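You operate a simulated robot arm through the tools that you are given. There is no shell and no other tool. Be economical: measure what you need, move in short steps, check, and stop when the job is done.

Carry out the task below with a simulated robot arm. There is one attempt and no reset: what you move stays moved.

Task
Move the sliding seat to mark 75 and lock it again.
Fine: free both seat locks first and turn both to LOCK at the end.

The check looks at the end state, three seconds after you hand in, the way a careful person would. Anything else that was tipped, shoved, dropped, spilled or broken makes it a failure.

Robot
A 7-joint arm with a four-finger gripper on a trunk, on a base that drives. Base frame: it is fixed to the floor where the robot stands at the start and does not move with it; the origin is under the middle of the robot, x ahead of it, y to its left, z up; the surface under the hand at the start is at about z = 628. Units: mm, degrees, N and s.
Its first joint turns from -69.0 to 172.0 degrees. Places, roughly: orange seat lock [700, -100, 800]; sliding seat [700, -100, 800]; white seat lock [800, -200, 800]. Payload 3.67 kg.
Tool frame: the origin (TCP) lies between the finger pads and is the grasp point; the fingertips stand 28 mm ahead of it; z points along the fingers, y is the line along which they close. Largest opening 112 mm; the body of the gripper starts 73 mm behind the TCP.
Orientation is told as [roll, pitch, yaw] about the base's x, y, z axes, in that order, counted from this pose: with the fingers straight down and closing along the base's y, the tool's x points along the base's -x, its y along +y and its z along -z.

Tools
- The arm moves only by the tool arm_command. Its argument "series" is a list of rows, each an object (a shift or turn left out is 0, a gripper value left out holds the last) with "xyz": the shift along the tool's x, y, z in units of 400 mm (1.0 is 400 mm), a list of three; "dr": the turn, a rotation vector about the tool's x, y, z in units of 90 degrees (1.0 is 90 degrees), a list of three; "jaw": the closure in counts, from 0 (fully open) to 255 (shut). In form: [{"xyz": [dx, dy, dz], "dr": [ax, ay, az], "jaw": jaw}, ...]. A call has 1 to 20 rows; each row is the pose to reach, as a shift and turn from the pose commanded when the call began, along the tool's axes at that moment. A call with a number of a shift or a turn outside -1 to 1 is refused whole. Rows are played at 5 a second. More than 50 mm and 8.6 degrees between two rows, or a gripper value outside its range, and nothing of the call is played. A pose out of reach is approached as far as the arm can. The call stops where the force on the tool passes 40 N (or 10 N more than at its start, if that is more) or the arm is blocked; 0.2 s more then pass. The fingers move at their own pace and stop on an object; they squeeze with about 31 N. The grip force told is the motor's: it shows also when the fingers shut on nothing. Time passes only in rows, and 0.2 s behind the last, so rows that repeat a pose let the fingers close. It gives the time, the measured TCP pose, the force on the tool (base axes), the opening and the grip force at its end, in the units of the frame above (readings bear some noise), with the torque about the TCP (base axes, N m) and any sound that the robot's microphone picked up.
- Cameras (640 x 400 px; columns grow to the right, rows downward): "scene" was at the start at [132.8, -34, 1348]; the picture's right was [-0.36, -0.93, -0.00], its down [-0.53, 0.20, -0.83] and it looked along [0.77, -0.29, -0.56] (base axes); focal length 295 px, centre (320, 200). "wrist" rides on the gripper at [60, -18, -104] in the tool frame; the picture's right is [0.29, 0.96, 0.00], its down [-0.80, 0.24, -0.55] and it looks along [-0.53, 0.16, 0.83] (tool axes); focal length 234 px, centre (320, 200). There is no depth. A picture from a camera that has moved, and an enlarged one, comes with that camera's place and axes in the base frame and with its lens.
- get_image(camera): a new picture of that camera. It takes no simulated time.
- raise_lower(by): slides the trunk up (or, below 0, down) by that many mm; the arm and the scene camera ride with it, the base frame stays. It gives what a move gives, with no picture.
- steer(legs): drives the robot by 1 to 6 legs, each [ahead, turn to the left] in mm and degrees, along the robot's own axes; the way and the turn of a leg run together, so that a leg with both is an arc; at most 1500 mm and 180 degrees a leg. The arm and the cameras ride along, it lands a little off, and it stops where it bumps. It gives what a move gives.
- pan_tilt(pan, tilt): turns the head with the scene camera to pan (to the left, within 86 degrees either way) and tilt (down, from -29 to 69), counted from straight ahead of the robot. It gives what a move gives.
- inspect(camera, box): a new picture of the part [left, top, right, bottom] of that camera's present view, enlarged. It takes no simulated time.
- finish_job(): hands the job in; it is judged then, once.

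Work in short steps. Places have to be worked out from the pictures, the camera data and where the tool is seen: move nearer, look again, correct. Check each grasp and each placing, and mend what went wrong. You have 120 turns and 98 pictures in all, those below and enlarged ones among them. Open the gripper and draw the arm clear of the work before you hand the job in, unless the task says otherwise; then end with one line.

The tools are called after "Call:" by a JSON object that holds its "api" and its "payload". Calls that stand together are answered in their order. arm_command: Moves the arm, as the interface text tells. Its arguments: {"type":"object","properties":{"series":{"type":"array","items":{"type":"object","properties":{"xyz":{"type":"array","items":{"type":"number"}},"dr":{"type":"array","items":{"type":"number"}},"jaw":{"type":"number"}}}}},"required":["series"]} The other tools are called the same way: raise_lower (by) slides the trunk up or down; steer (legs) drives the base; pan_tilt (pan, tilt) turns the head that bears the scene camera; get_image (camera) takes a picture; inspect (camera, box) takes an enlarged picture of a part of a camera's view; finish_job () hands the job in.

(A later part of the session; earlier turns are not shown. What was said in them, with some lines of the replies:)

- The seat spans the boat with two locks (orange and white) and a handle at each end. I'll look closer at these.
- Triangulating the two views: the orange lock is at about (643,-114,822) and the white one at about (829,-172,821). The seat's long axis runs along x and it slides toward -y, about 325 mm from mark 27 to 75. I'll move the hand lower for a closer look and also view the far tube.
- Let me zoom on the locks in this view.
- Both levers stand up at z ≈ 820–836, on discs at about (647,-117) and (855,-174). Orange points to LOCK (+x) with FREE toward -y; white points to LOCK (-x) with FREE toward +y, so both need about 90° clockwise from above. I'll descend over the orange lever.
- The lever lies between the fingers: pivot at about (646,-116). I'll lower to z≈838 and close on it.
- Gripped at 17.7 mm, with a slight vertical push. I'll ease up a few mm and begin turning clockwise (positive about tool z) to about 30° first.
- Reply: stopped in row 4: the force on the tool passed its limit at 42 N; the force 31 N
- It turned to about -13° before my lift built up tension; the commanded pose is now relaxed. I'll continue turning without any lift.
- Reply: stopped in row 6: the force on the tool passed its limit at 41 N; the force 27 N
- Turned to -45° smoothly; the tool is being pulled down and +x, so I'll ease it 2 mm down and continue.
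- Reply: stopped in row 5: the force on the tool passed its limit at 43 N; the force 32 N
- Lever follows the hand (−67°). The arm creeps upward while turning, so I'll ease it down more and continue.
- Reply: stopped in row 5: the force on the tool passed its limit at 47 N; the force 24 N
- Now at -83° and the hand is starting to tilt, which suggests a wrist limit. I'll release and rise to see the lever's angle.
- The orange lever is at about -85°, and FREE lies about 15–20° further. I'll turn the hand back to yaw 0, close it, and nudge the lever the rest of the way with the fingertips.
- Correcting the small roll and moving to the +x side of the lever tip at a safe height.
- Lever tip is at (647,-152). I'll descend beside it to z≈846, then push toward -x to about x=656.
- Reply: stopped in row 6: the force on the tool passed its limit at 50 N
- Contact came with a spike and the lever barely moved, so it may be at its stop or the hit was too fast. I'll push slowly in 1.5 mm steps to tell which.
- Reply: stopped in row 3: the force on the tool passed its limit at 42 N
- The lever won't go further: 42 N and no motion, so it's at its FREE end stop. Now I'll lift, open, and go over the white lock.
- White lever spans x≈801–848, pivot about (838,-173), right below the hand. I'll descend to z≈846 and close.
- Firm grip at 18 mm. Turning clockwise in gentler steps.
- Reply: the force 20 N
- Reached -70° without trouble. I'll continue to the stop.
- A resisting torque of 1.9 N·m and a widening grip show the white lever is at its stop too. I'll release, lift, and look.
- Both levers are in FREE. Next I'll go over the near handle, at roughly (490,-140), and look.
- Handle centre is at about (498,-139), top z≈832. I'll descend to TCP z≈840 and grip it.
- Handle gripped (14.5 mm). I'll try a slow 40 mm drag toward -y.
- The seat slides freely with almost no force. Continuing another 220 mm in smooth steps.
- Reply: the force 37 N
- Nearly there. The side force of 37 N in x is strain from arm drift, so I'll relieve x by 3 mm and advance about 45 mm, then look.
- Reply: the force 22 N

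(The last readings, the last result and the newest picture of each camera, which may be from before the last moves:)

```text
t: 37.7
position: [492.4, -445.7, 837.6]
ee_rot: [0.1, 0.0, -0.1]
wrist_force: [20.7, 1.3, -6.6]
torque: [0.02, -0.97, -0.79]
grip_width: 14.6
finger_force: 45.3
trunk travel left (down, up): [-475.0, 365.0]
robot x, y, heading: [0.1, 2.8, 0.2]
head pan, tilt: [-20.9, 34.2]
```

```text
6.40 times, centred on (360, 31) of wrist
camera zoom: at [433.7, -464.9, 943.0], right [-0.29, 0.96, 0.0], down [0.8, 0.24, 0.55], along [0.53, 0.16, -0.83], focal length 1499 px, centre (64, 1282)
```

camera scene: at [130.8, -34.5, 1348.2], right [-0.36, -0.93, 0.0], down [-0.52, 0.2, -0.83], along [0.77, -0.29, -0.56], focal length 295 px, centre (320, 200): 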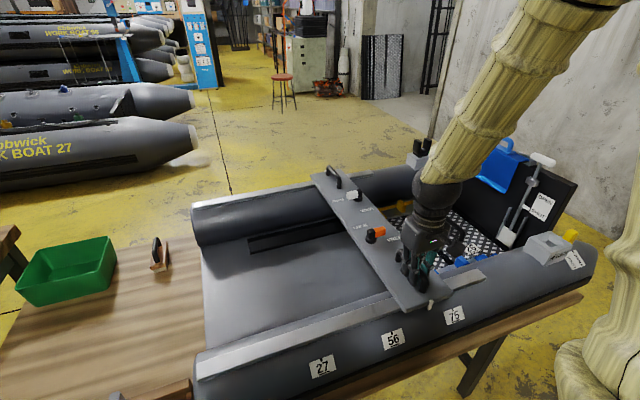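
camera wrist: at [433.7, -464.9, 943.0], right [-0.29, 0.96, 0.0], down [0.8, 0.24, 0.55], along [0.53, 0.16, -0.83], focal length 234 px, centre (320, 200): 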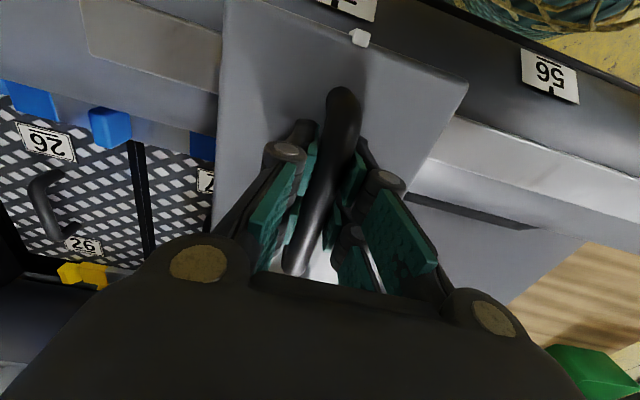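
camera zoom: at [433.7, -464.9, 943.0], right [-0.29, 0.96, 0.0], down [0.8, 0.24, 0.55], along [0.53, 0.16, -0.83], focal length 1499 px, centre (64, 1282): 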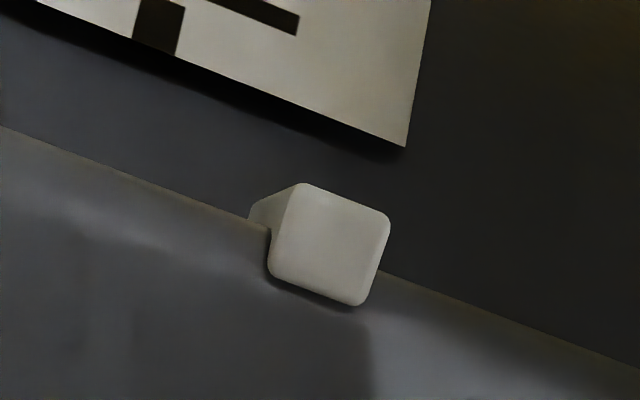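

Triangulating, the pointer is at y≈-446 and the 75 tick at y≈-461, so about 15 mm remain. I'll move 14 mm and re-check.

Call:
{"api": "arm_command", "payload": {"series": [{"xyz": [-0.003, -0.01, 0]}, {"xyz": [-0.005, -0.02, 0]}, {"xyz": [-0.005, -0.03, 0]}, {"xyz": [-0.005, -0.036, 0]}, {"xyz": [-0.005, -0.036, 0]}, {"xyz": [-0.005, -0.036, 0]}]}}

Call:
{"api": "inspect", "payload": {"camera": "scene", "box": [420, 270, 500, 330]}}

Call:
{"api": "inspect", "payload": {"camera": "wrist", "box": [310, 0, 410, 62]}}

```text
t: 39.1
position: [492.2, -461.1, 838.0]
ee_rot: [0.0, 0.1, 0.0]
wrist_force: [26.3, -3.2, 18.9]
torque: [0.04, 0.82, -0.66]
grip_width: 14.6
finger_force: 45.0
trunk travel left (down, up): [-475.0, 365.0]
robot x, y, heading: [1.8, -1.2, 0.0]
head pan, tilt: [-20.9, 34.2]
```

```text
6.67 times, centred on (460, 300) of scene
camera zoom: at [134.5, -33.3, 1348.0], right [-0.36, -0.93, 0.0], down [-0.53, 0.2, -0.83], along [0.77, -0.29, -0.56], focal length 1965 px, centre (-613, -467)
```

zoom: 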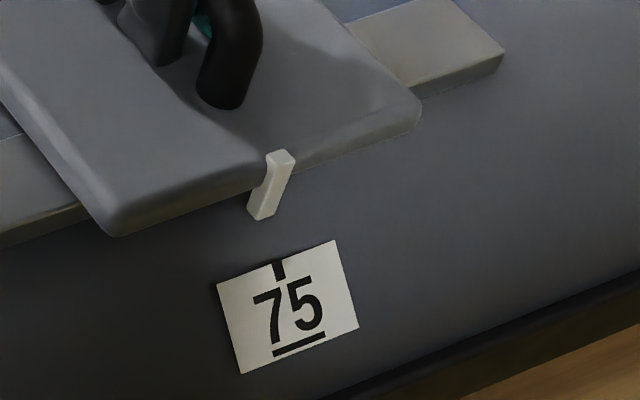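

```text
6.40 times, centred on (360, 31) of wrist
camera zoom: at [433.8, -479.3, 943.0], right [-0.29, 0.96, 0.0], down [0.8, 0.24, 0.55], along [0.53, 0.16, -0.83], focal length 1499 px, centre (64, 1282)
```

zoom: 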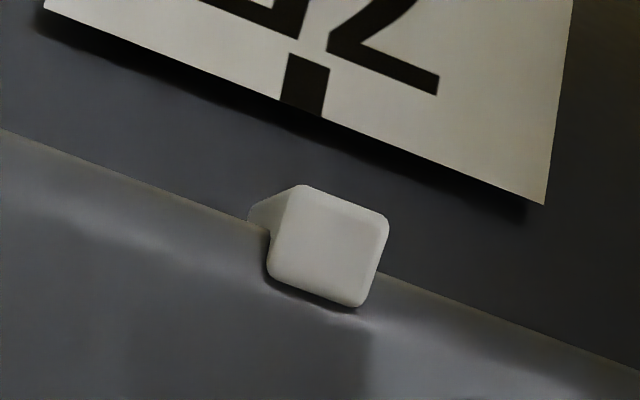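

Both views show the pointer within about 1 mm of the tick. I'll nudge 1 mm more, relieve the x strain, and release the handle.

Call:
{"api": "arm_command", "payload": {"series": [{"xyz": [-0.004, -0.002, 0]}, {"xyz": [-0.008, -0.003, 0]}, {"xyz": [-0.008, -0.003, 0]}, {"xyz": [-0.008, -0.003, 0]}]}}

Call:
{"api": "inspect", "payload": {"camera": "wrist", "box": [310, 0, 410, 62]}}

```text
t: 40.1
position: [491.9, -461.6, 837.5]
ee_rot: [0.0, 0.3, -0.2]
wrist_force: [-4.6, 0.3, 18.8]
torque: [0.01, 0.98, -0.36]
grip_width: 14.5
finger_force: 45.0
trunk travel left (down, up): [-475.0, 365.0]
robot x, y, heading: [-0.2, 2.4, -0.1]
head pan, tilt: [-20.9, 34.2]
```

```text
6.40 times, centred on (360, 31) of wrist
camera zoom: at [433.9, -480.0, 943.1], right [-0.28, 0.96, 0.0], down [0.8, 0.24, 0.55], along [0.53, 0.16, -0.83], focal length 1499 px, centre (64, 1282)
```

zoom: 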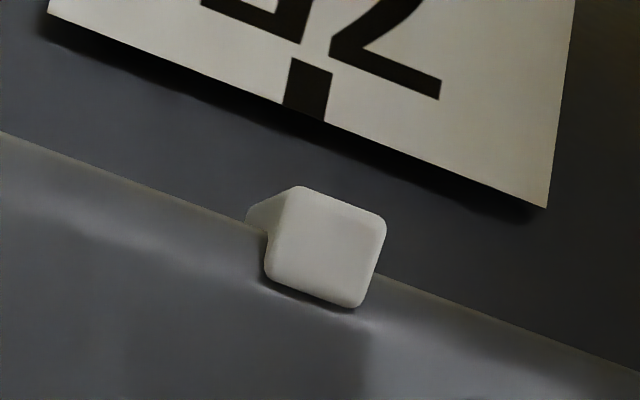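

Pointer now aligned within measurement error. Releasing and lifting, then viewing.

Call:
{"api": "arm_command", "payload": {"series": [{"jaw": 180}, {"jaw": 60}, {"jaw": 60}, {"xyz": [0, 0, -0.1]}, {"xyz": [0, 0, -0.2]}, {"xyz": [0, 0, -0.3]}, {"xyz": [0.05, 0.04, -0.3]}, {"xyz": [0.1, 0.04, -0.3]}, {"xyz": [0.1, 0.04, -0.3]}]}}

Call:
{"api": "get_image", "payload": {"camera": "wrist"}}

Call:
{"api": "inspect", "payload": {"camera": "scene", "box": [420, 270, 500, 330]}}

```text
t: 42.1
position: [454.1, -447.4, 956.4]
ee_rot: [0.1, 0.2, -0.1]
wrist_force: [0.5, 0.6, -0.4]
torque: [0.06, 0.0, 0.0]
grip_width: 85.7
finger_force: 0.0
trunk travel left (down, up): [-475.0, 365.0]
robot x, y, heading: [0.1, -0.2, 0.1]
head pan, tilt: [-20.9, 34.2]
```

```text
56 pictures are left
camera wrist: at [395.1, -466.5, 1061.5], right [-0.29, 0.96, 0.0], down [0.8, 0.24, 0.55], along [0.53, 0.16, -0.83], focal length 234 px, centre (320, 200)
```

wrist: 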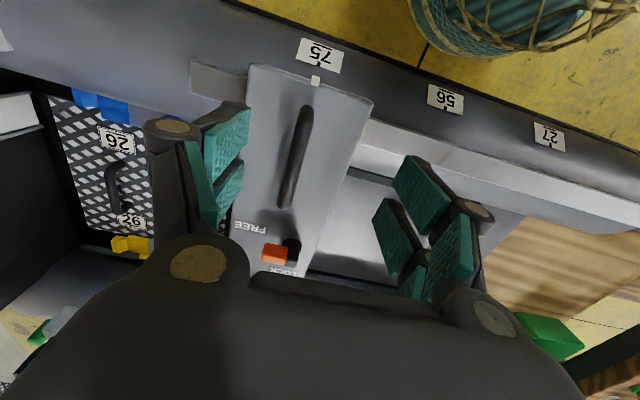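

```text
6.67 times, centred on (460, 300) of scene
camera zoom: at [133.3, -34.6, 1347.9], right [-0.36, -0.93, 0.0], down [-0.53, 0.2, -0.83], along [0.77, -0.29, -0.56], focal length 1965 px, centre (-613, -467)
```

zoom: 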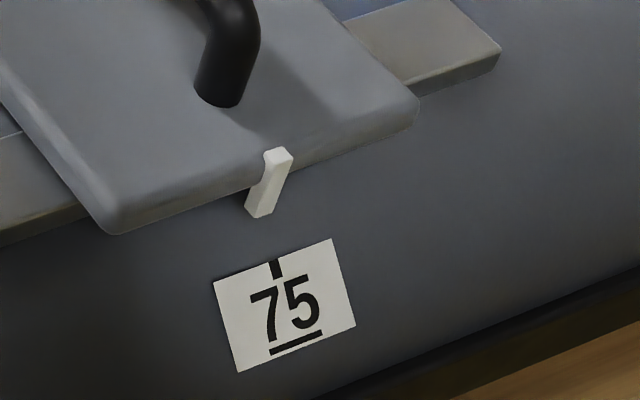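

Call:
{"api": "inspect", "payload": {"camera": "wrist", "box": [280, 30, 360, 100]}}

```text
5.71 times, centred on (320, 65) of wrist
camera zoom: at [395.1, -466.5, 1061.5], right [-0.29, 0.96, 0.0], down [0.8, 0.24, 0.55], along [0.53, 0.16, -0.83], focal length 1338 px, centre (320, 971)
```

zoom: 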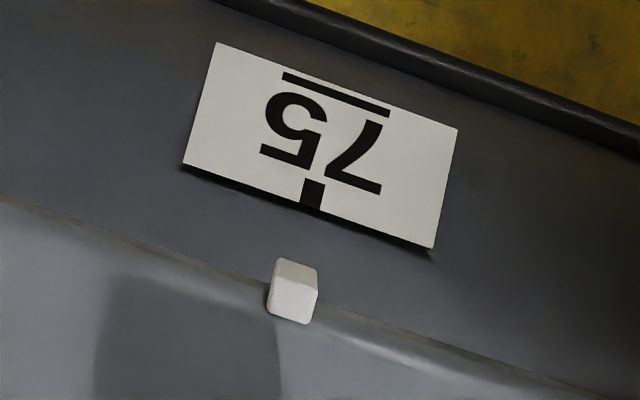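

Seat released and aligned: tick y≈-462.0, pointer y≈-461.9. The orange pivot should now be at about (646.5,-438), so I'll go above it with yaw -90 to grip the lever.

Call:
{"api": "arm_command", "payload": {"series": [{"xyz": [-0.04, 0.002, 0], "dr": [0, 0, 0.08]}, {"xyz": [-0.08, 0.004, 0], "dr": [0, 0, 0.16]}, {"xyz": [-0.12, 0.006, 0], "dr": [0, 0, 0.24]}, {"xyz": [-0.16, 0.008, 0], "dr": [0, 0, 0.32]}, {"xyz": [-0.2, 0.01, 0], "dr": [0, 0, 0.4]}, {"xyz": [-0.24, 0.012, 0], "dr": [0, 0, 0.48]}, {"xyz": [-0.28, 0.014, 0], "dr": [0, 0, 0.56]}, {"xyz": [-0.32, 0.016, 0], "dr": [0, 0, 0.64]}, {"xyz": [-0.36, 0.018, 0], "dr": [0, 0, 0.72]}, {"xyz": [-0.4, 0.02, 0], "dr": [0, 0, 0.8]}, {"xyz": [-0.44, 0.022, 0], "dr": [0, 0, 0.88]}, {"xyz": [-0.48, 0.024, 0], "dr": [0, 0, 0.96]}, {"xyz": [-0.48, 0.024, 0], "dr": [0, 0, 0.98]}, {"xyz": [-0.48, 0.024, 0], "dr": [0, 0, 0.98]}]}}

Call:
{"api": "get_image", "payload": {"camera": "wrist"}}

Call:
{"api": "get_image", "payload": {"camera": "scene"}}

```text
t: 45.1
position: [648.5, -438.3, 956.4]
ee_rot: [-0.2, 0.1, -88.4]
wrist_force: [-0.4, 0.4, 0.2]
torque: [-0.01, -0.04, 0.01]
grip_width: 85.7
finger_force: 0.0
trunk travel left (down, up): [-475.0, 365.0]
robot x, y, heading: [-0.8, -1.8, 0.1]
head pan, tilt: [-20.9, 34.2]
```

```text
53 pictures are left
camera wrist: at [629.0, -378.9, 1062.3], right [0.95, 0.31, 0.0], down [0.26, -0.79, 0.55], along [0.17, -0.52, -0.83], focal length 234 px, centre (320, 200)
```

wrist: 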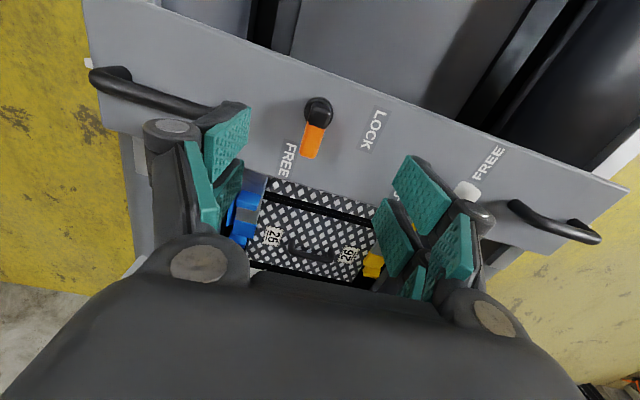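

```text
52 pictures are left
camera scene: at [133.5, -33.9, 1347.9], right [-0.36, -0.93, 0.0], down [-0.53, 0.2, -0.83], along [0.77, -0.29, -0.56], focal length 295 px, centre (320, 200)
```

scene: 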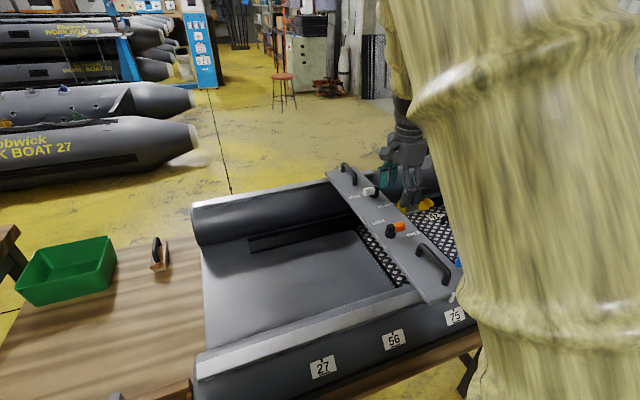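

Predicted pivot agrees with the view (lever tip at (647,-475)). Descend to z≈845 and close on the lever.

Call:
{"api": "arm_command", "payload": {"series": [{"xyz": [0, -0.006, 0.1]}, {"xyz": [0, -0.006, 0.2]}, {"xyz": [0, -0.006, 0.25]}, {"xyz": [0, -0.006, 0.278]}, {"xyz": [0, -0.006, 0.278], "jaw": 150}, {"xyz": [0, -0.006, 0.278], "jaw": 200}, {"xyz": [0, -0.006, 0.278], "jaw": 255}, {"xyz": [0, -0.006, 0.278], "jaw": 255}]}}

Call:
{"api": "get_image", "payload": {"camera": "wrist"}}

```text
t: 46.9
position: [645.0, -438.1, 846.0]
ee_rot: [-0.2, 0.1, -88.3]
wrist_force: [5.1, 1.5, -1.8]
torque: [-0.04, -0.26, -0.06]
grip_width: 18.0
finger_force: 44.7
trunk travel left (down, up): [-475.0, 365.0]
robot x, y, heading: [1.1, 3.6, -0.2]
head pan, tilt: [-20.9, 34.2]
```

```text
51 pictures are left
camera wrist: at [626.4, -379.4, 951.6], right [0.95, 0.32, 0.0], down [0.26, -0.79, 0.55], along [0.17, -0.52, -0.83], focal length 234 px, centre (320, 200)
```

wrist: 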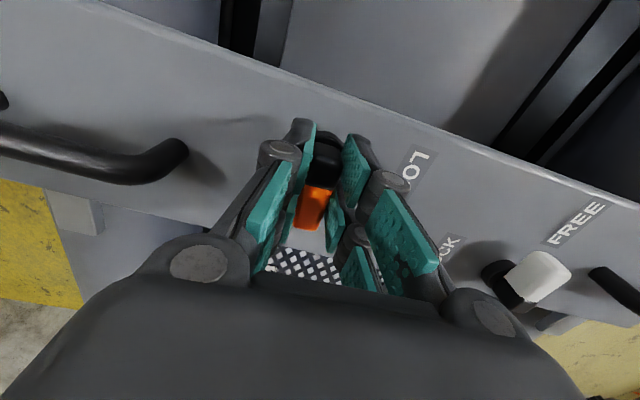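

Gripped at 18 mm. Turning back counter-clockwise toward LOCK.

Call:
{"api": "arm_command", "payload": {"series": [{"dr": [0, 0, -0.06]}, {"dr": [0, 0, -0.12]}, {"dr": [0, 0, -0.18]}, {"dr": [0, 0, -0.24]}, {"dr": [0, 0, -0.3]}, {"dr": [0, 0, -0.36]}, {"dr": [0, 0, -0.42]}, {"dr": [0, 0, -0.48]}, {"dr": [0, 0, -0.54]}, {"dr": [0, 0, -0.6]}, {"dr": [0, 0, -0.66]}, {"dr": [0, 0, -0.72]}, {"dr": [0, 0, -0.78]}, {"dr": [0, 0, -0.84]}]}}

```text
t: 49.5
position: [647.2, -437.1, 846.3]
ee_rot: [0.1, 0.1, -25.3]
wrist_force: [8.3, 0.1, -3.2]
torque: [0.37, -0.2, 0.0]
grip_width: 18.2
finger_force: 44.6
trunk travel left (down, up): [-475.0, 365.0]
robot x, y, heading: [1.8, -0.8, 0.1]
head pan, tilt: [-20.9, 34.2]
stopped in row 12: the force on the tool passed its limit at 42 N (the readings are from after the stop); the commanded pose is now the measured one
```

Stopped at -25° on a brief force peak; the load is low now. Continuing to the LOCK end.

Call:
{"api": "arm_command", "payload": {"series": [{"dr": [0, 0, -0.04]}, {"dr": [0, 0, -0.08]}, {"dr": [0, 0, -0.12]}, {"dr": [0, 0, -0.16]}, {"dr": [0, 0, -0.2]}, {"dr": [0, 0, -0.24]}, {"dr": [0, 0, -0.28]}, {"dr": [0, 0, -0.31]}, {"dr": [0, 0, -0.31]}]}}

Call:
{"api": "get_image", "payload": {"camera": "wrist"}}

```text
t: 51.5
position: [647.9, -435.6, 846.3]
ee_rot: [0.1, -0.1, 2.6]
wrist_force: [19.6, 19.0, -8.3]
torque: [0.54, -0.32, -1.9]
grip_width: 18.4
finger_force: 45.1
trunk travel left (down, up): [-475.0, 365.0]
robot x, y, heading: [4.6, 0.7, 0.0]
head pan, tilt: [-20.9, 34.2]
```

```text
50 pictures are left
camera wrist: at [590.0, -456.8, 951.4], right [-0.33, 0.94, 0.0], down [0.79, 0.28, 0.55], along [0.52, 0.18, -0.83], focal length 234 px, centre (320, 200)
```

wrist: 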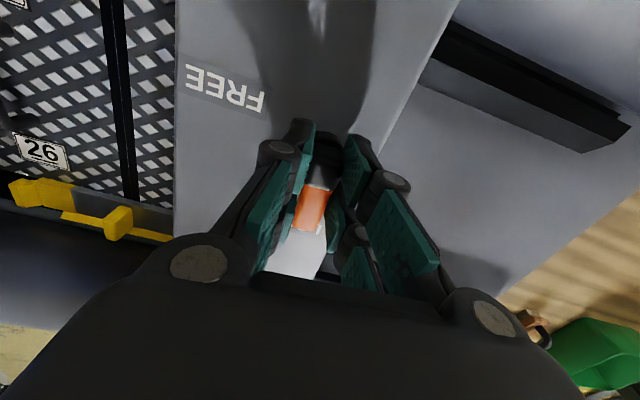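

Torque of -1.9 N·m at +2.6°: orange is at its LOCK stop. Releasing, lifting, and moving back to check the pointer.

Call:
{"api": "arm_command", "payload": {"series": [{"jaw": 150}, {"jaw": 60}, {"jaw": 60}, {"xyz": [0, 0, -0.1]}, {"xyz": [0, 0, -0.2]}, {"xyz": [0.1, 0, -0.28]}, {"xyz": [0.2, -0.01, -0.28]}, {"xyz": [0.3, -0.02, -0.28]}, {"xyz": [0.4, -0.03, -0.28]}, {"xyz": [0.48, -0.03, -0.28]}, {"xyz": [0.48, -0.03, -0.28]}]}}

Call:
{"api": "inspect", "payload": {"camera": "wrist", "box": [280, 30, 360, 100]}}

Call:
{"api": "get_image", "payload": {"camera": "wrist"}}

Call:
{"api": "get_image", "payload": {"camera": "scene"}}

```text
refused: row 6 steps farther than a row can; nothing moved
```

```text
5.71 times, centred on (320, 65) of wrist
camera zoom: at [590.0, -456.8, 951.4], right [-0.33, 0.94, 0.0], down [0.79, 0.28, 0.55], along [0.52, 0.18, -0.83], focal length 1338 px, centre (320, 971)
```

zoom: 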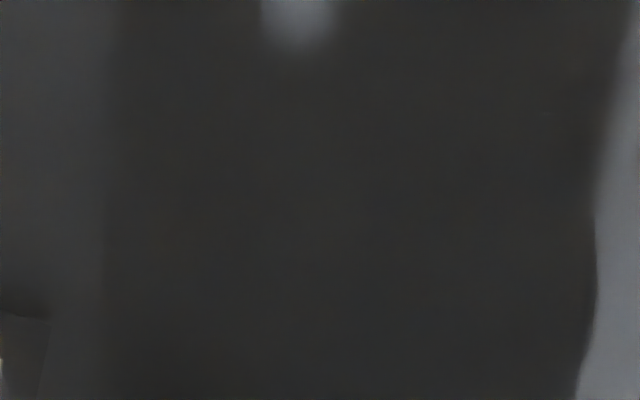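

```text
48 pictures are left
camera wrist: at [590.0, -456.8, 951.4], right [-0.33, 0.94, 0.0], down [0.79, 0.28, 0.55], along [0.52, 0.18, -0.83], focal length 234 px, centre (320, 200)
```

wrist: 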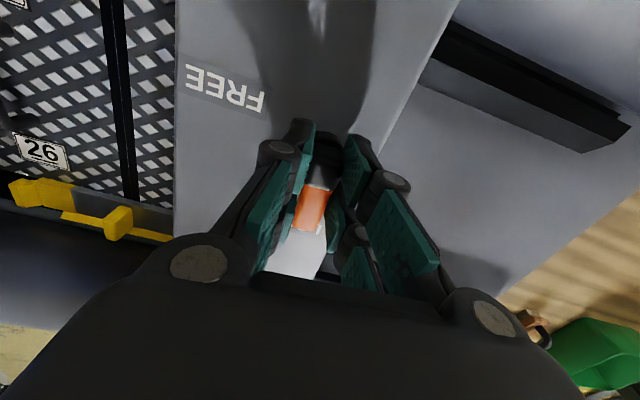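

```text
47 pictures are left
camera scene: at [135.6, -32.6, 1347.8], right [-0.35, -0.94, 0.0], down [-0.53, 0.2, -0.83], along [0.77, -0.29, -0.56], focal length 295 px, centre (320, 200)
```

scene: 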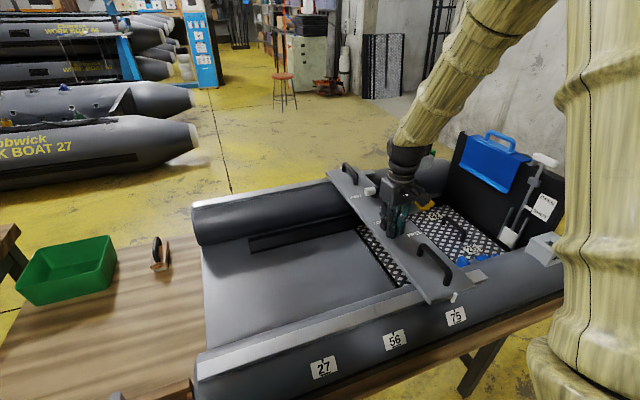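

The call was refused because one step was too large, so I'll resend it with smaller steps.

Call:
{"api": "arm_command", "payload": {"series": [{"jaw": 150}, {"jaw": 60}, {"jaw": 60}, {"xyz": [0, 0, -0.1]}, {"xyz": [0, 0, -0.2]}, {"xyz": [0.03, 0, -0.28], "dr": [0, 0, 0.028]}, {"xyz": [0.13, -0.005, -0.28], "dr": [0, 0, 0.028]}, {"xyz": [0.23, -0.01, -0.28], "dr": [0, 0, 0.028]}, {"xyz": [0.33, -0.02, -0.28], "dr": [0, 0, 0.028]}, {"xyz": [0.43, -0.03, -0.28], "dr": [0, 0, 0.028]}, {"xyz": [0.48, -0.03, -0.28], "dr": [0, 0, 0.028]}, {"xyz": [0.48, -0.03, -0.28], "dr": [0, 0, 0.028]}]}}

Call:
{"api": "inspect", "payload": {"camera": "wrist", "box": [280, 30, 360, 100]}}

Call:
{"api": "get_image", "payload": {"camera": "wrist"}}

```text
t: 54.1
position: [455.4, -457.4, 959.5]
ee_rot: [0.0, -0.1, 0.1]
wrist_force: [1.1, -0.4, -0.6]
torque: [-0.01, -0.01, -0.02]
grip_width: 85.6
finger_force: 0.0
trunk travel left (down, up): [-475.0, 365.0]
robot x, y, heading: [-1.1, 1.4, 0.3]
head pan, tilt: [-20.9, 34.2]
```

```text
5.71 times, centred on (320, 65) of wrist
camera zoom: at [396.1, -475.7, 1064.9], right [-0.29, 0.96, 0.0], down [0.8, 0.24, 0.56], along [0.53, 0.16, -0.83], focal length 1338 px, centre (320, 971)
```

zoom: 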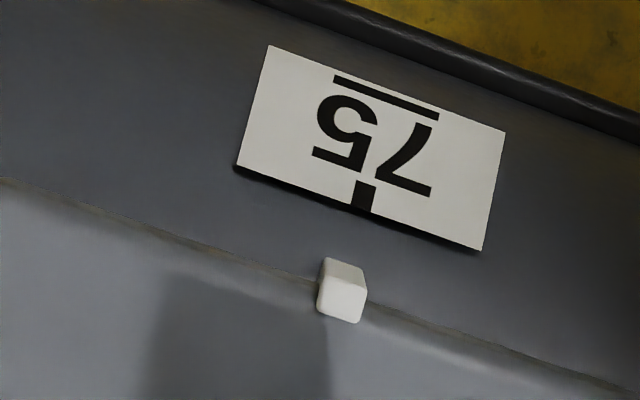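

```text
45 pictures are left
camera wrist: at [396.1, -475.7, 1064.9], right [-0.29, 0.96, 0.0], down [0.8, 0.24, 0.56], along [0.53, 0.16, -0.83], focal length 234 px, centre (320, 200)
```

wrist: 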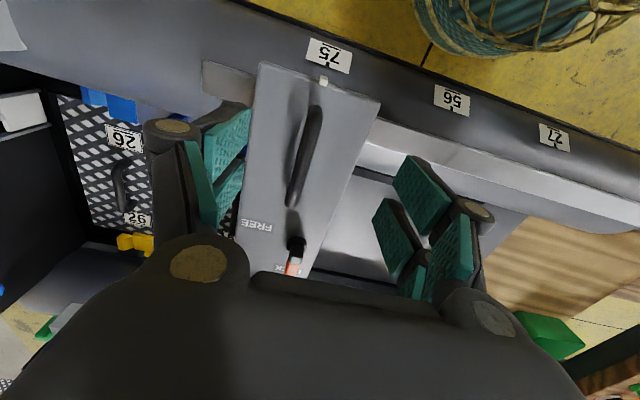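

Orange points to LOCK. The pointer appears within about 1 mm of the tick; I'll cross-check with the scene view.

Call:
{"api": "inspect", "payload": {"camera": "scene", "box": [420, 270, 500, 330]}}

```text
6.67 times, centred on (460, 300) of scene
camera zoom: at [133.4, -33.6, 1348.0], right [-0.36, -0.93, 0.0], down [-0.53, 0.2, -0.83], along [0.77, -0.29, -0.56], focal length 1965 px, centre (-613, -467)
```

zoom: 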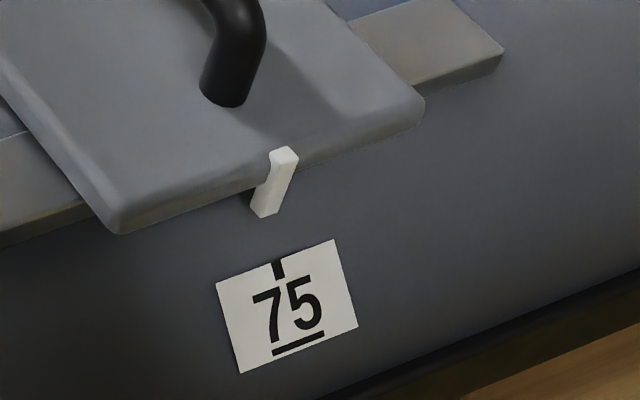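

Good, still aligned. Now over to the white lever, expected pivot (837,-496), with yaw about -90.

Call:
{"api": "arm_command", "payload": {"series": [{"xyz": [-0.07, -0.007, 0], "dr": [0, 0, 0.07]}, {"xyz": [-0.14, -0.014, 0], "dr": [0, 0, 0.14]}, {"xyz": [-0.21, -0.021, 0], "dr": [0, 0, 0.21]}, {"xyz": [-0.28, -0.028, 0], "dr": [0, 0, 0.28]}, {"xyz": [-0.35, -0.035, 0], "dr": [0, 0, 0.35]}, {"xyz": [-0.42, -0.042, 0], "dr": [0, 0, 0.42]}, {"xyz": [-0.49, -0.05, 0], "dr": [0, 0, 0.49]}, {"xyz": [-0.56, -0.057, 0], "dr": [0, 0, 0.56]}, {"xyz": [-0.63, -0.064, 0], "dr": [0, 0, 0.63]}, {"xyz": [-0.7, -0.071, 0], "dr": [0, 0, 0.7]}, {"xyz": [-0.77, -0.078, 0], "dr": [0, 0, 0.77]}, {"xyz": [-0.84, -0.085, 0], "dr": [0, 0, 0.84]}, {"xyz": [-0.91, -0.092, 0], "dr": [0, 0, 0.91]}, {"xyz": [-0.95, -0.096, 0], "dr": [0, 0, 0.98]}, {"xyz": [-0.95, -0.096, 0], "dr": [0, 0, 1.0]}, {"xyz": [-0.95, -0.096, 0], "dr": [0, 0, 1.0]}]}}

Call:
{"api": "get_image", "payload": {"camera": "wrist"}}

```text
t: 57.5
position: [834.8, -495.4, 958.9]
ee_rot: [0.1, 0.0, -90.0]
wrist_force: [-1.2, 0.3, 0.8]
torque: [0.01, -0.01, 0.01]
grip_width: 85.6
finger_force: 0.0
trunk travel left (down, up): [-475.0, 365.0]
robot x, y, heading: [2.5, 1.1, 0.1]
head pan, tilt: [-20.9, 34.2]
```

```text
43 pictures are left
camera wrist: at [817.8, -435.5, 1064.3], right [0.96, 0.29, 0.0], down [0.24, -0.8, 0.55], along [0.16, -0.53, -0.83], focal length 234 px, centre (320, 200)
```

wrist: 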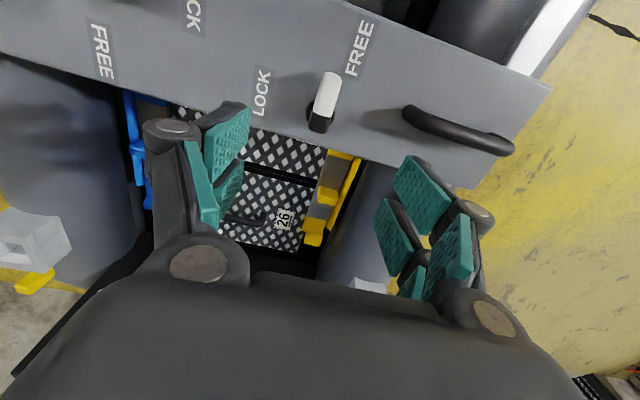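

In reach. The white lever lies under the hand; descending to z≈846 and closing.

Call:
{"api": "arm_command", "payload": {"series": [{"xyz": [-0.002, 0, 0.1]}, {"xyz": [-0.002, 0, 0.2]}, {"xyz": [-0.002, 0, 0.25]}, {"xyz": [-0.002, 0, 0.28]}, {"xyz": [-0.002, 0, 0.28], "jaw": 150}, {"xyz": [-0.002, 0, 0.28], "jaw": 200}, {"xyz": [-0.002, 0, 0.28], "jaw": 255}, {"xyz": [-0.002, 0, 0.28], "jaw": 255}]}}

Call:
{"api": "get_image", "payload": {"camera": "wrist"}}

```text
t: 59.3
position: [835.1, -496.6, 846.5]
ee_rot: [-0.1, 0.0, -89.9]
wrist_force: [-4.4, 1.6, -1.3]
torque: [-0.05, 0.1, 0.01]
grip_width: 17.7
finger_force: 44.9
trunk travel left (down, up): [-475.0, 365.0]
robot x, y, heading: [2.3, -0.2, 0.0]
head pan, tilt: [-20.9, 34.2]
```

```text
42 pictures are left
camera wrist: at [817.3, -437.4, 951.8], right [0.96, 0.29, 0.0], down [0.24, -0.8, 0.55], along [0.16, -0.53, -0.83], focal length 234 px, centre (320, 200)
```

wrist: 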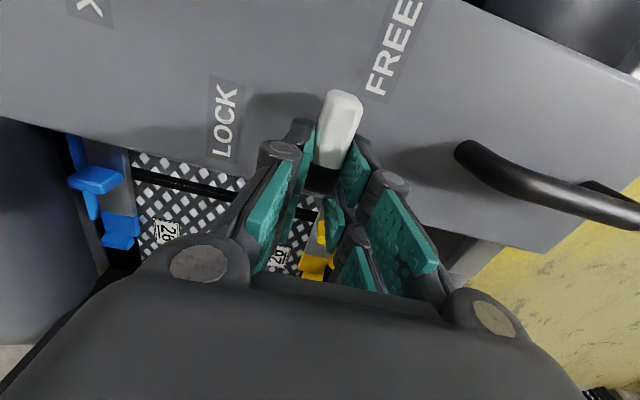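

Gripped. Turning counter-clockwise toward LOCK.

Call:
{"api": "arm_command", "payload": {"series": [{"dr": [0, 0, -0.06]}, {"dr": [0, 0, -0.12]}, {"dr": [0, 0, -0.18]}, {"dr": [0, 0, -0.24]}, {"dr": [0, 0, -0.3]}, {"dr": [0, 0, -0.36]}, {"dr": [0, 0, -0.42]}, {"dr": [0, 0, -0.48]}, {"dr": [0, 0, -0.54]}, {"dr": [0, 0, -0.6]}, {"dr": [0, 0, -0.66]}, {"dr": [0, 0, -0.7]}]}}

```text
t: 61.9
position: [838.7, -495.1, 846.0]
ee_rot: [0.1, 0.0, -26.8]
wrist_force: [26.3, 14.8, -3.1]
torque: [0.54, -0.55, -0.09]
grip_width: 17.9
finger_force: 45.2
trunk travel left (down, up): [-475.0, 365.0]
robot x, y, heading: [0.1, -0.2, 0.4]
head pan, tilt: [-20.9, 34.2]
```

Smooth so far at -27°. Continuing to the stop, past 0 by about 3°.

Call:
{"api": "arm_command", "payload": {"series": [{"xyz": [-0.003, 0, 0], "dr": [0, 0, -0.04]}, {"xyz": [-0.005, 0.002, 0], "dr": [0, 0, -0.08]}, {"xyz": [-0.005, 0.002, 0], "dr": [0, 0, -0.12]}, {"xyz": [-0.005, 0.002, 0], "dr": [0, 0, -0.16]}, {"xyz": [-0.005, 0.002, 0], "dr": [0, 0, -0.2]}, {"xyz": [-0.005, 0.002, 0], "dr": [0, 0, -0.24]}, {"xyz": [-0.005, 0.002, 0], "dr": [0, 0, -0.28]}, {"xyz": [-0.005, 0.002, 0], "dr": [0, 0, -0.32]}, {"xyz": [-0.005, 0.002, 0], "dr": [0, 0, -0.33]}, {"xyz": [-0.005, 0.002, 0], "dr": [0, 0, -0.33]}]}}

```text
t: 62.8
position: [838.2, -494.8, 847.2]
ee_rot: [0.4, 0.0, -14.2]
wrist_force: [3.0, 8.3, -2.6]
torque: [0.41, -0.49, -0.04]
grip_width: 18.1
finger_force: 45.6
trunk travel left (down, up): [-475.0, 365.0]
robot x, y, heading: [-4.1, -0.0, 0.2]
head pan, tilt: [-20.9, 34.2]
stopped in row 4: the force on the tool passed its limit at 42 N (the readings are from after the stop); the commanded pose is now the measured one
```

Stopped at -14° on a side-force peak; the load is now small. Finishing with pure rotation.

Call:
{"api": "arm_command", "payload": {"series": [{"dr": [0, 0, -0.04]}, {"dr": [0, 0, -0.08]}, {"dr": [0, 0, -0.12]}, {"dr": [0, 0, -0.16]}, {"dr": [0, 0, -0.19]}, {"dr": [0, 0, -0.19]}]}}

Call:
{"api": "get_image", "payload": {"camera": "wrist"}}

```text
t: 64.2
position: [839.3, -492.1, 846.5]
ee_rot: [0.3, 0.1, 2.9]
wrist_force: [6.8, 25.0, -10.7]
torque: [0.66, -0.46, -1.89]
grip_width: 18.4
finger_force: 44.8
trunk travel left (down, up): [-475.0, 365.0]
robot x, y, heading: [-0.1, -6.9, 0.1]
head pan, tilt: [-20.9, 34.2]
```

```text
41 pictures are left
camera wrist: at [781.1, -514.2, 951.8], right [-0.34, 0.94, 0.0], down [0.78, 0.28, 0.55], along [0.52, 0.19, -0.83], focal length 234 px, centre (320, 200)
```

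wrist: 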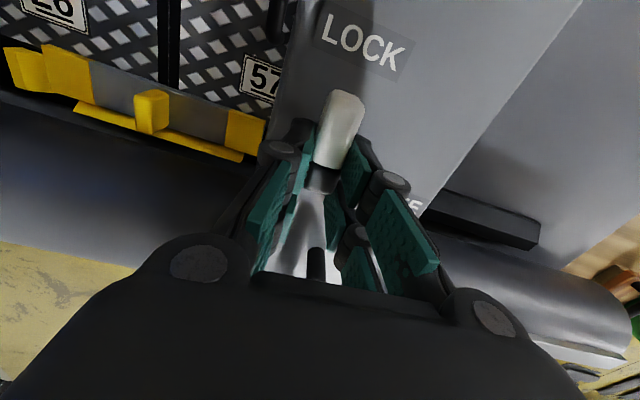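

White is at its LOCK stop too (-1.9 N·m). Releasing, lifting straight up and retracting toward the viewing spot.

Call:
{"api": "arm_command", "payload": {"series": [{"dr": [0, 0, 0.03], "jaw": 200}, {"dr": [0, 0, 0.03], "jaw": 100}, {"dr": [0, 0, 0.03], "jaw": 60}, {"xyz": [0, 0, -0.1], "dr": [0, 0, 0.03]}, {"xyz": [0, 0, -0.2], "dr": [0, 0, 0.03]}, {"xyz": [0.0, 0, -0.3], "dr": [0, 0, 0.03]}, {"xyz": [0.1, 0, -0.3], "dr": [0, 0, 0.03]}, {"xyz": [0.2, 0, -0.3], "dr": [0, 0, 0.03]}, {"xyz": [0.3, 0, -0.3], "dr": [0, 0, 0.03]}, {"xyz": [0.4, 0.02, -0.3], "dr": [0, 0, 0.03]}, {"xyz": [0.5, 0.04, -0.3], "dr": [0, 0, 0.03]}, {"xyz": [0.6, 0.06, -0.3], "dr": [0, 0, 0.03]}, {"xyz": [0.7, 0.06, -0.3], "dr": [0, 0, 0.03]}, {"xyz": [0.8, 0.06, -0.3], "dr": [0, 0, 0.03]}, {"xyz": [0.9, 0.06, -0.3], "dr": [0, 0, 0.03]}, {"xyz": [0.95, 0.06, -0.3], "dr": [0, 0, 0.03]}, {"xyz": [0.95, 0.06, -0.3], "dr": [0, 0, 0.03]}]}}

Call:
{"api": "inspect", "payload": {"camera": "wrist", "box": [280, 30, 360, 100]}}

Call:
{"api": "get_image", "payload": {"camera": "scene"}}

Call:
{"api": "inspect", "payload": {"camera": "scene", "box": [320, 150, 480, 340]}}

```text
t: 67.8
position: [455.0, -492.6, 965.3]
ee_rot: [0.2, 0.0, 0.2]
wrist_force: [-0.6, 0.5, 0.7]
torque: [0.04, 0.0, -0.01]
grip_width: 85.4
finger_force: 0.0
trunk travel left (down, up): [-475.0, 365.0]
robot x, y, heading: [1.6, -1.7, 0.2]
head pan, tilt: [-20.9, 34.2]
```

```text
5.71 times, centred on (320, 65) of wrist
camera zoom: at [396.6, -511.3, 1071.1], right [-0.29, 0.96, 0.0], down [0.8, 0.24, 0.56], along [0.53, 0.16, -0.83], focal length 1338 px, centre (320, 971)
```

zoom: 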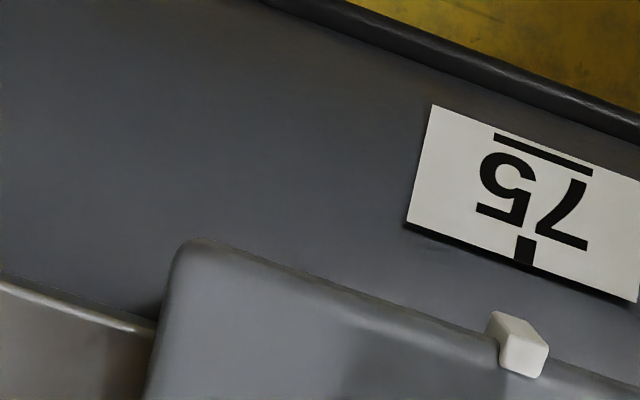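

```text
39 pictures are left
camera scene: at [133.4, -33.5, 1348.0], right [-0.35, -0.94, 0.0], down [-0.53, 0.2, -0.83], along [0.77, -0.29, -0.56], focal length 295 px, centre (320, 200)
```

scene: 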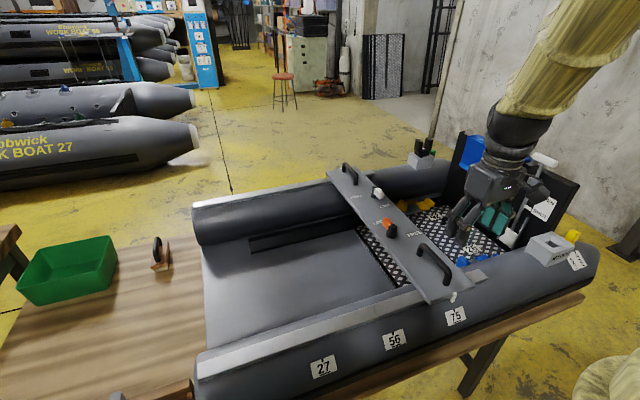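

```text
2.11 times, centred on (400, 245) of scene
camera zoom: at [133.4, -33.5, 1348.0], right [-0.35, -0.94, 0.0], down [-0.53, 0.2, -0.83], along [0.77, -0.29, -0.56], focal length 621 px, centre (152, 105)
```

zoom: 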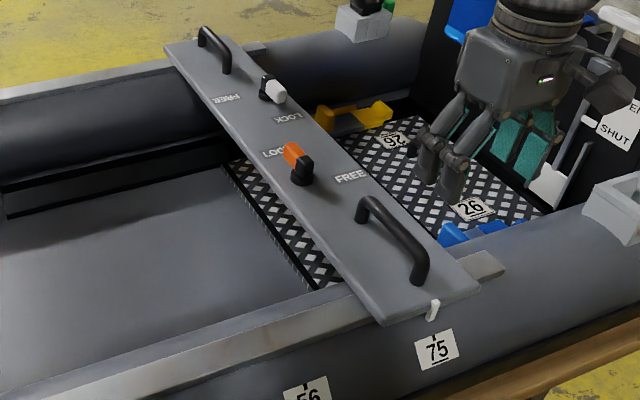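

Both levers point at LOCK and the pointer sits within about 1 mm of the 75 tick. Raising the arm well clear before handing in.

Call:
{"api": "arm_command", "payload": {"series": [{"xyz": [0, 0, -0.1]}, {"xyz": [0, 0, -0.2]}, {"xyz": [0, 0.05, -0.3]}, {"xyz": [0, 0.1, -0.4]}, {"xyz": [0, 0.2, -0.4]}, {"xyz": [0, 0.3, -0.4]}, {"xyz": [0, 0.4, -0.4]}, {"xyz": [0, 0.5, -0.4], "jaw": 0}, {"xyz": [0, 0.5, -0.4]}]}}

Call:
{"api": "get_image", "payload": {"camera": "wrist"}}

```text
t: 69.2
position: [454.9, -430.2, 1082.3]
ee_rot: [10.7, 1.2, -1.8]
wrist_force: [-0.8, -0.4, 0.4]
torque: [0.07, 0.02, 0.01]
grip_width: 85.9
finger_force: 0.2
out of reach, approached as far as the arm can: row 6
trunk travel left (down, up): [-475.0, 365.0]
robot x, y, heading: [1.8, -3.5, 0.1]
head pan, tilt: [-20.9, 34.2]
stopped in row 6: the arm was blocked; the commanded pose is now the measured one
```

```text
37 pictures are left
camera wrist: at [396.7, -465.8, 1183.0], right [-0.25, 0.95, 0.18], down [0.81, 0.11, 0.57], along [0.52, 0.3, -0.8], focal length 234 px, centre (320, 200)
```

wrist: 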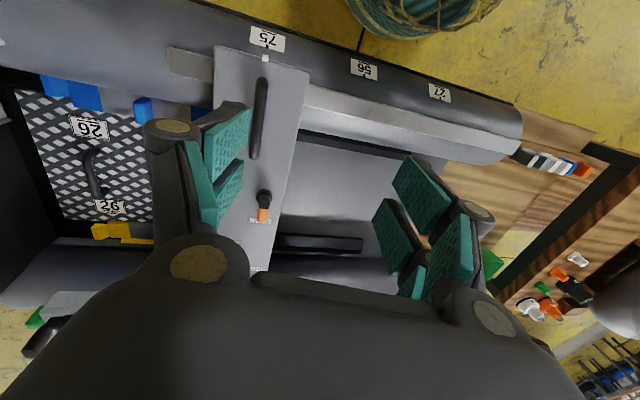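

The arm met its own reach limit but is well clear of the work (z≈1080), and the seat sits at 75 with nothing disturbed. Opening the gripper fully and handing in next.

Call:
{"api": "arm_command", "payload": {"series": [{"jaw": 0}, {"jaw": 0}]}}

Call:
{"api": "get_image", "payload": {"camera": "scene"}}

```text
t: 69.8
position: [453.7, -429.4, 1083.3]
ee_rot: [10.6, 1.3, -1.7]
wrist_force: [-0.1, -0.4, -0.5]
torque: [0.0, 0.0, -0.02]
grip_width: 111.9
finger_force: 0.0
trunk travel left (down, up): [-475.0, 365.0]
robot x, y, heading: [-0.5, 1.0, 0.3]
head pan, tilt: [-20.9, 34.2]
```

```text
36 pictures are left
camera scene: at [134.2, -29.1, 1346.8], right [-0.31, -0.95, 0.0], down [-0.54, 0.18, -0.82], along [0.78, -0.26, -0.57], focal length 295 px, centre (320, 200)
```

scene: 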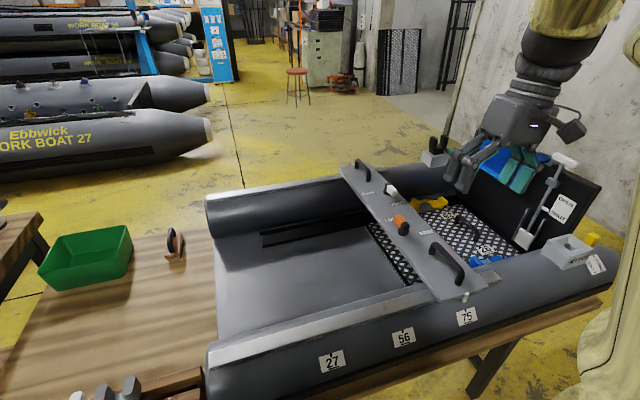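

The scene camera shifted slightly, so the arm may be leaning on the head. I'll back off a bit, then hand in.

Call:
{"api": "arm_command", "payload": {"series": [{"xyz": [-0.05, -0.05, 0]}, {"xyz": [-0.1, -0.1, 0]}, {"xyz": [-0.15, -0.12, 0]}, {"xyz": [-0.15, -0.12, 0]}]}}

Call:
{"api": "inspect", "payload": {"camera": "scene", "box": [320, 150, 500, 340]}}

```text
t: 70.8
position: [510.5, -478.7, 1074.9]
ee_rot: [10.5, 1.2, -1.7]
wrist_force: [-0.2, 0.4, -0.3]
torque: [-0.02, -0.01, -0.02]
grip_width: 112.0
finger_force: 0.2
trunk travel left (down, up): [-475.0, 365.0]
robot x, y, heading: [-2.8, 4.0, 0.4]
head pan, tilt: [-20.9, 34.2]
```

```text
2.11 times, centred on (410, 245) of scene
camera zoom: at [133.1, -32.7, 1348.1], right [-0.35, -0.94, 0.0], down [-0.53, 0.2, -0.83], along [0.77, -0.29, -0.56], focal length 621 px, centre (130, 105)
```

zoom: 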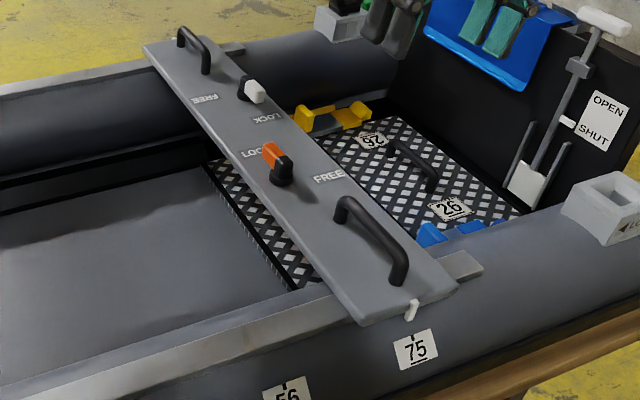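

The arm is clear, both levers are on LOCK and the seat is at 75. Handing in.

Call:
{"api": "finish_job", "payload": {}}

```text
The job is handed in.
```

The sliding seat is at mark 75, with its pointer about 1 mm from the tick, and both seat locks are turned back to LOCK.
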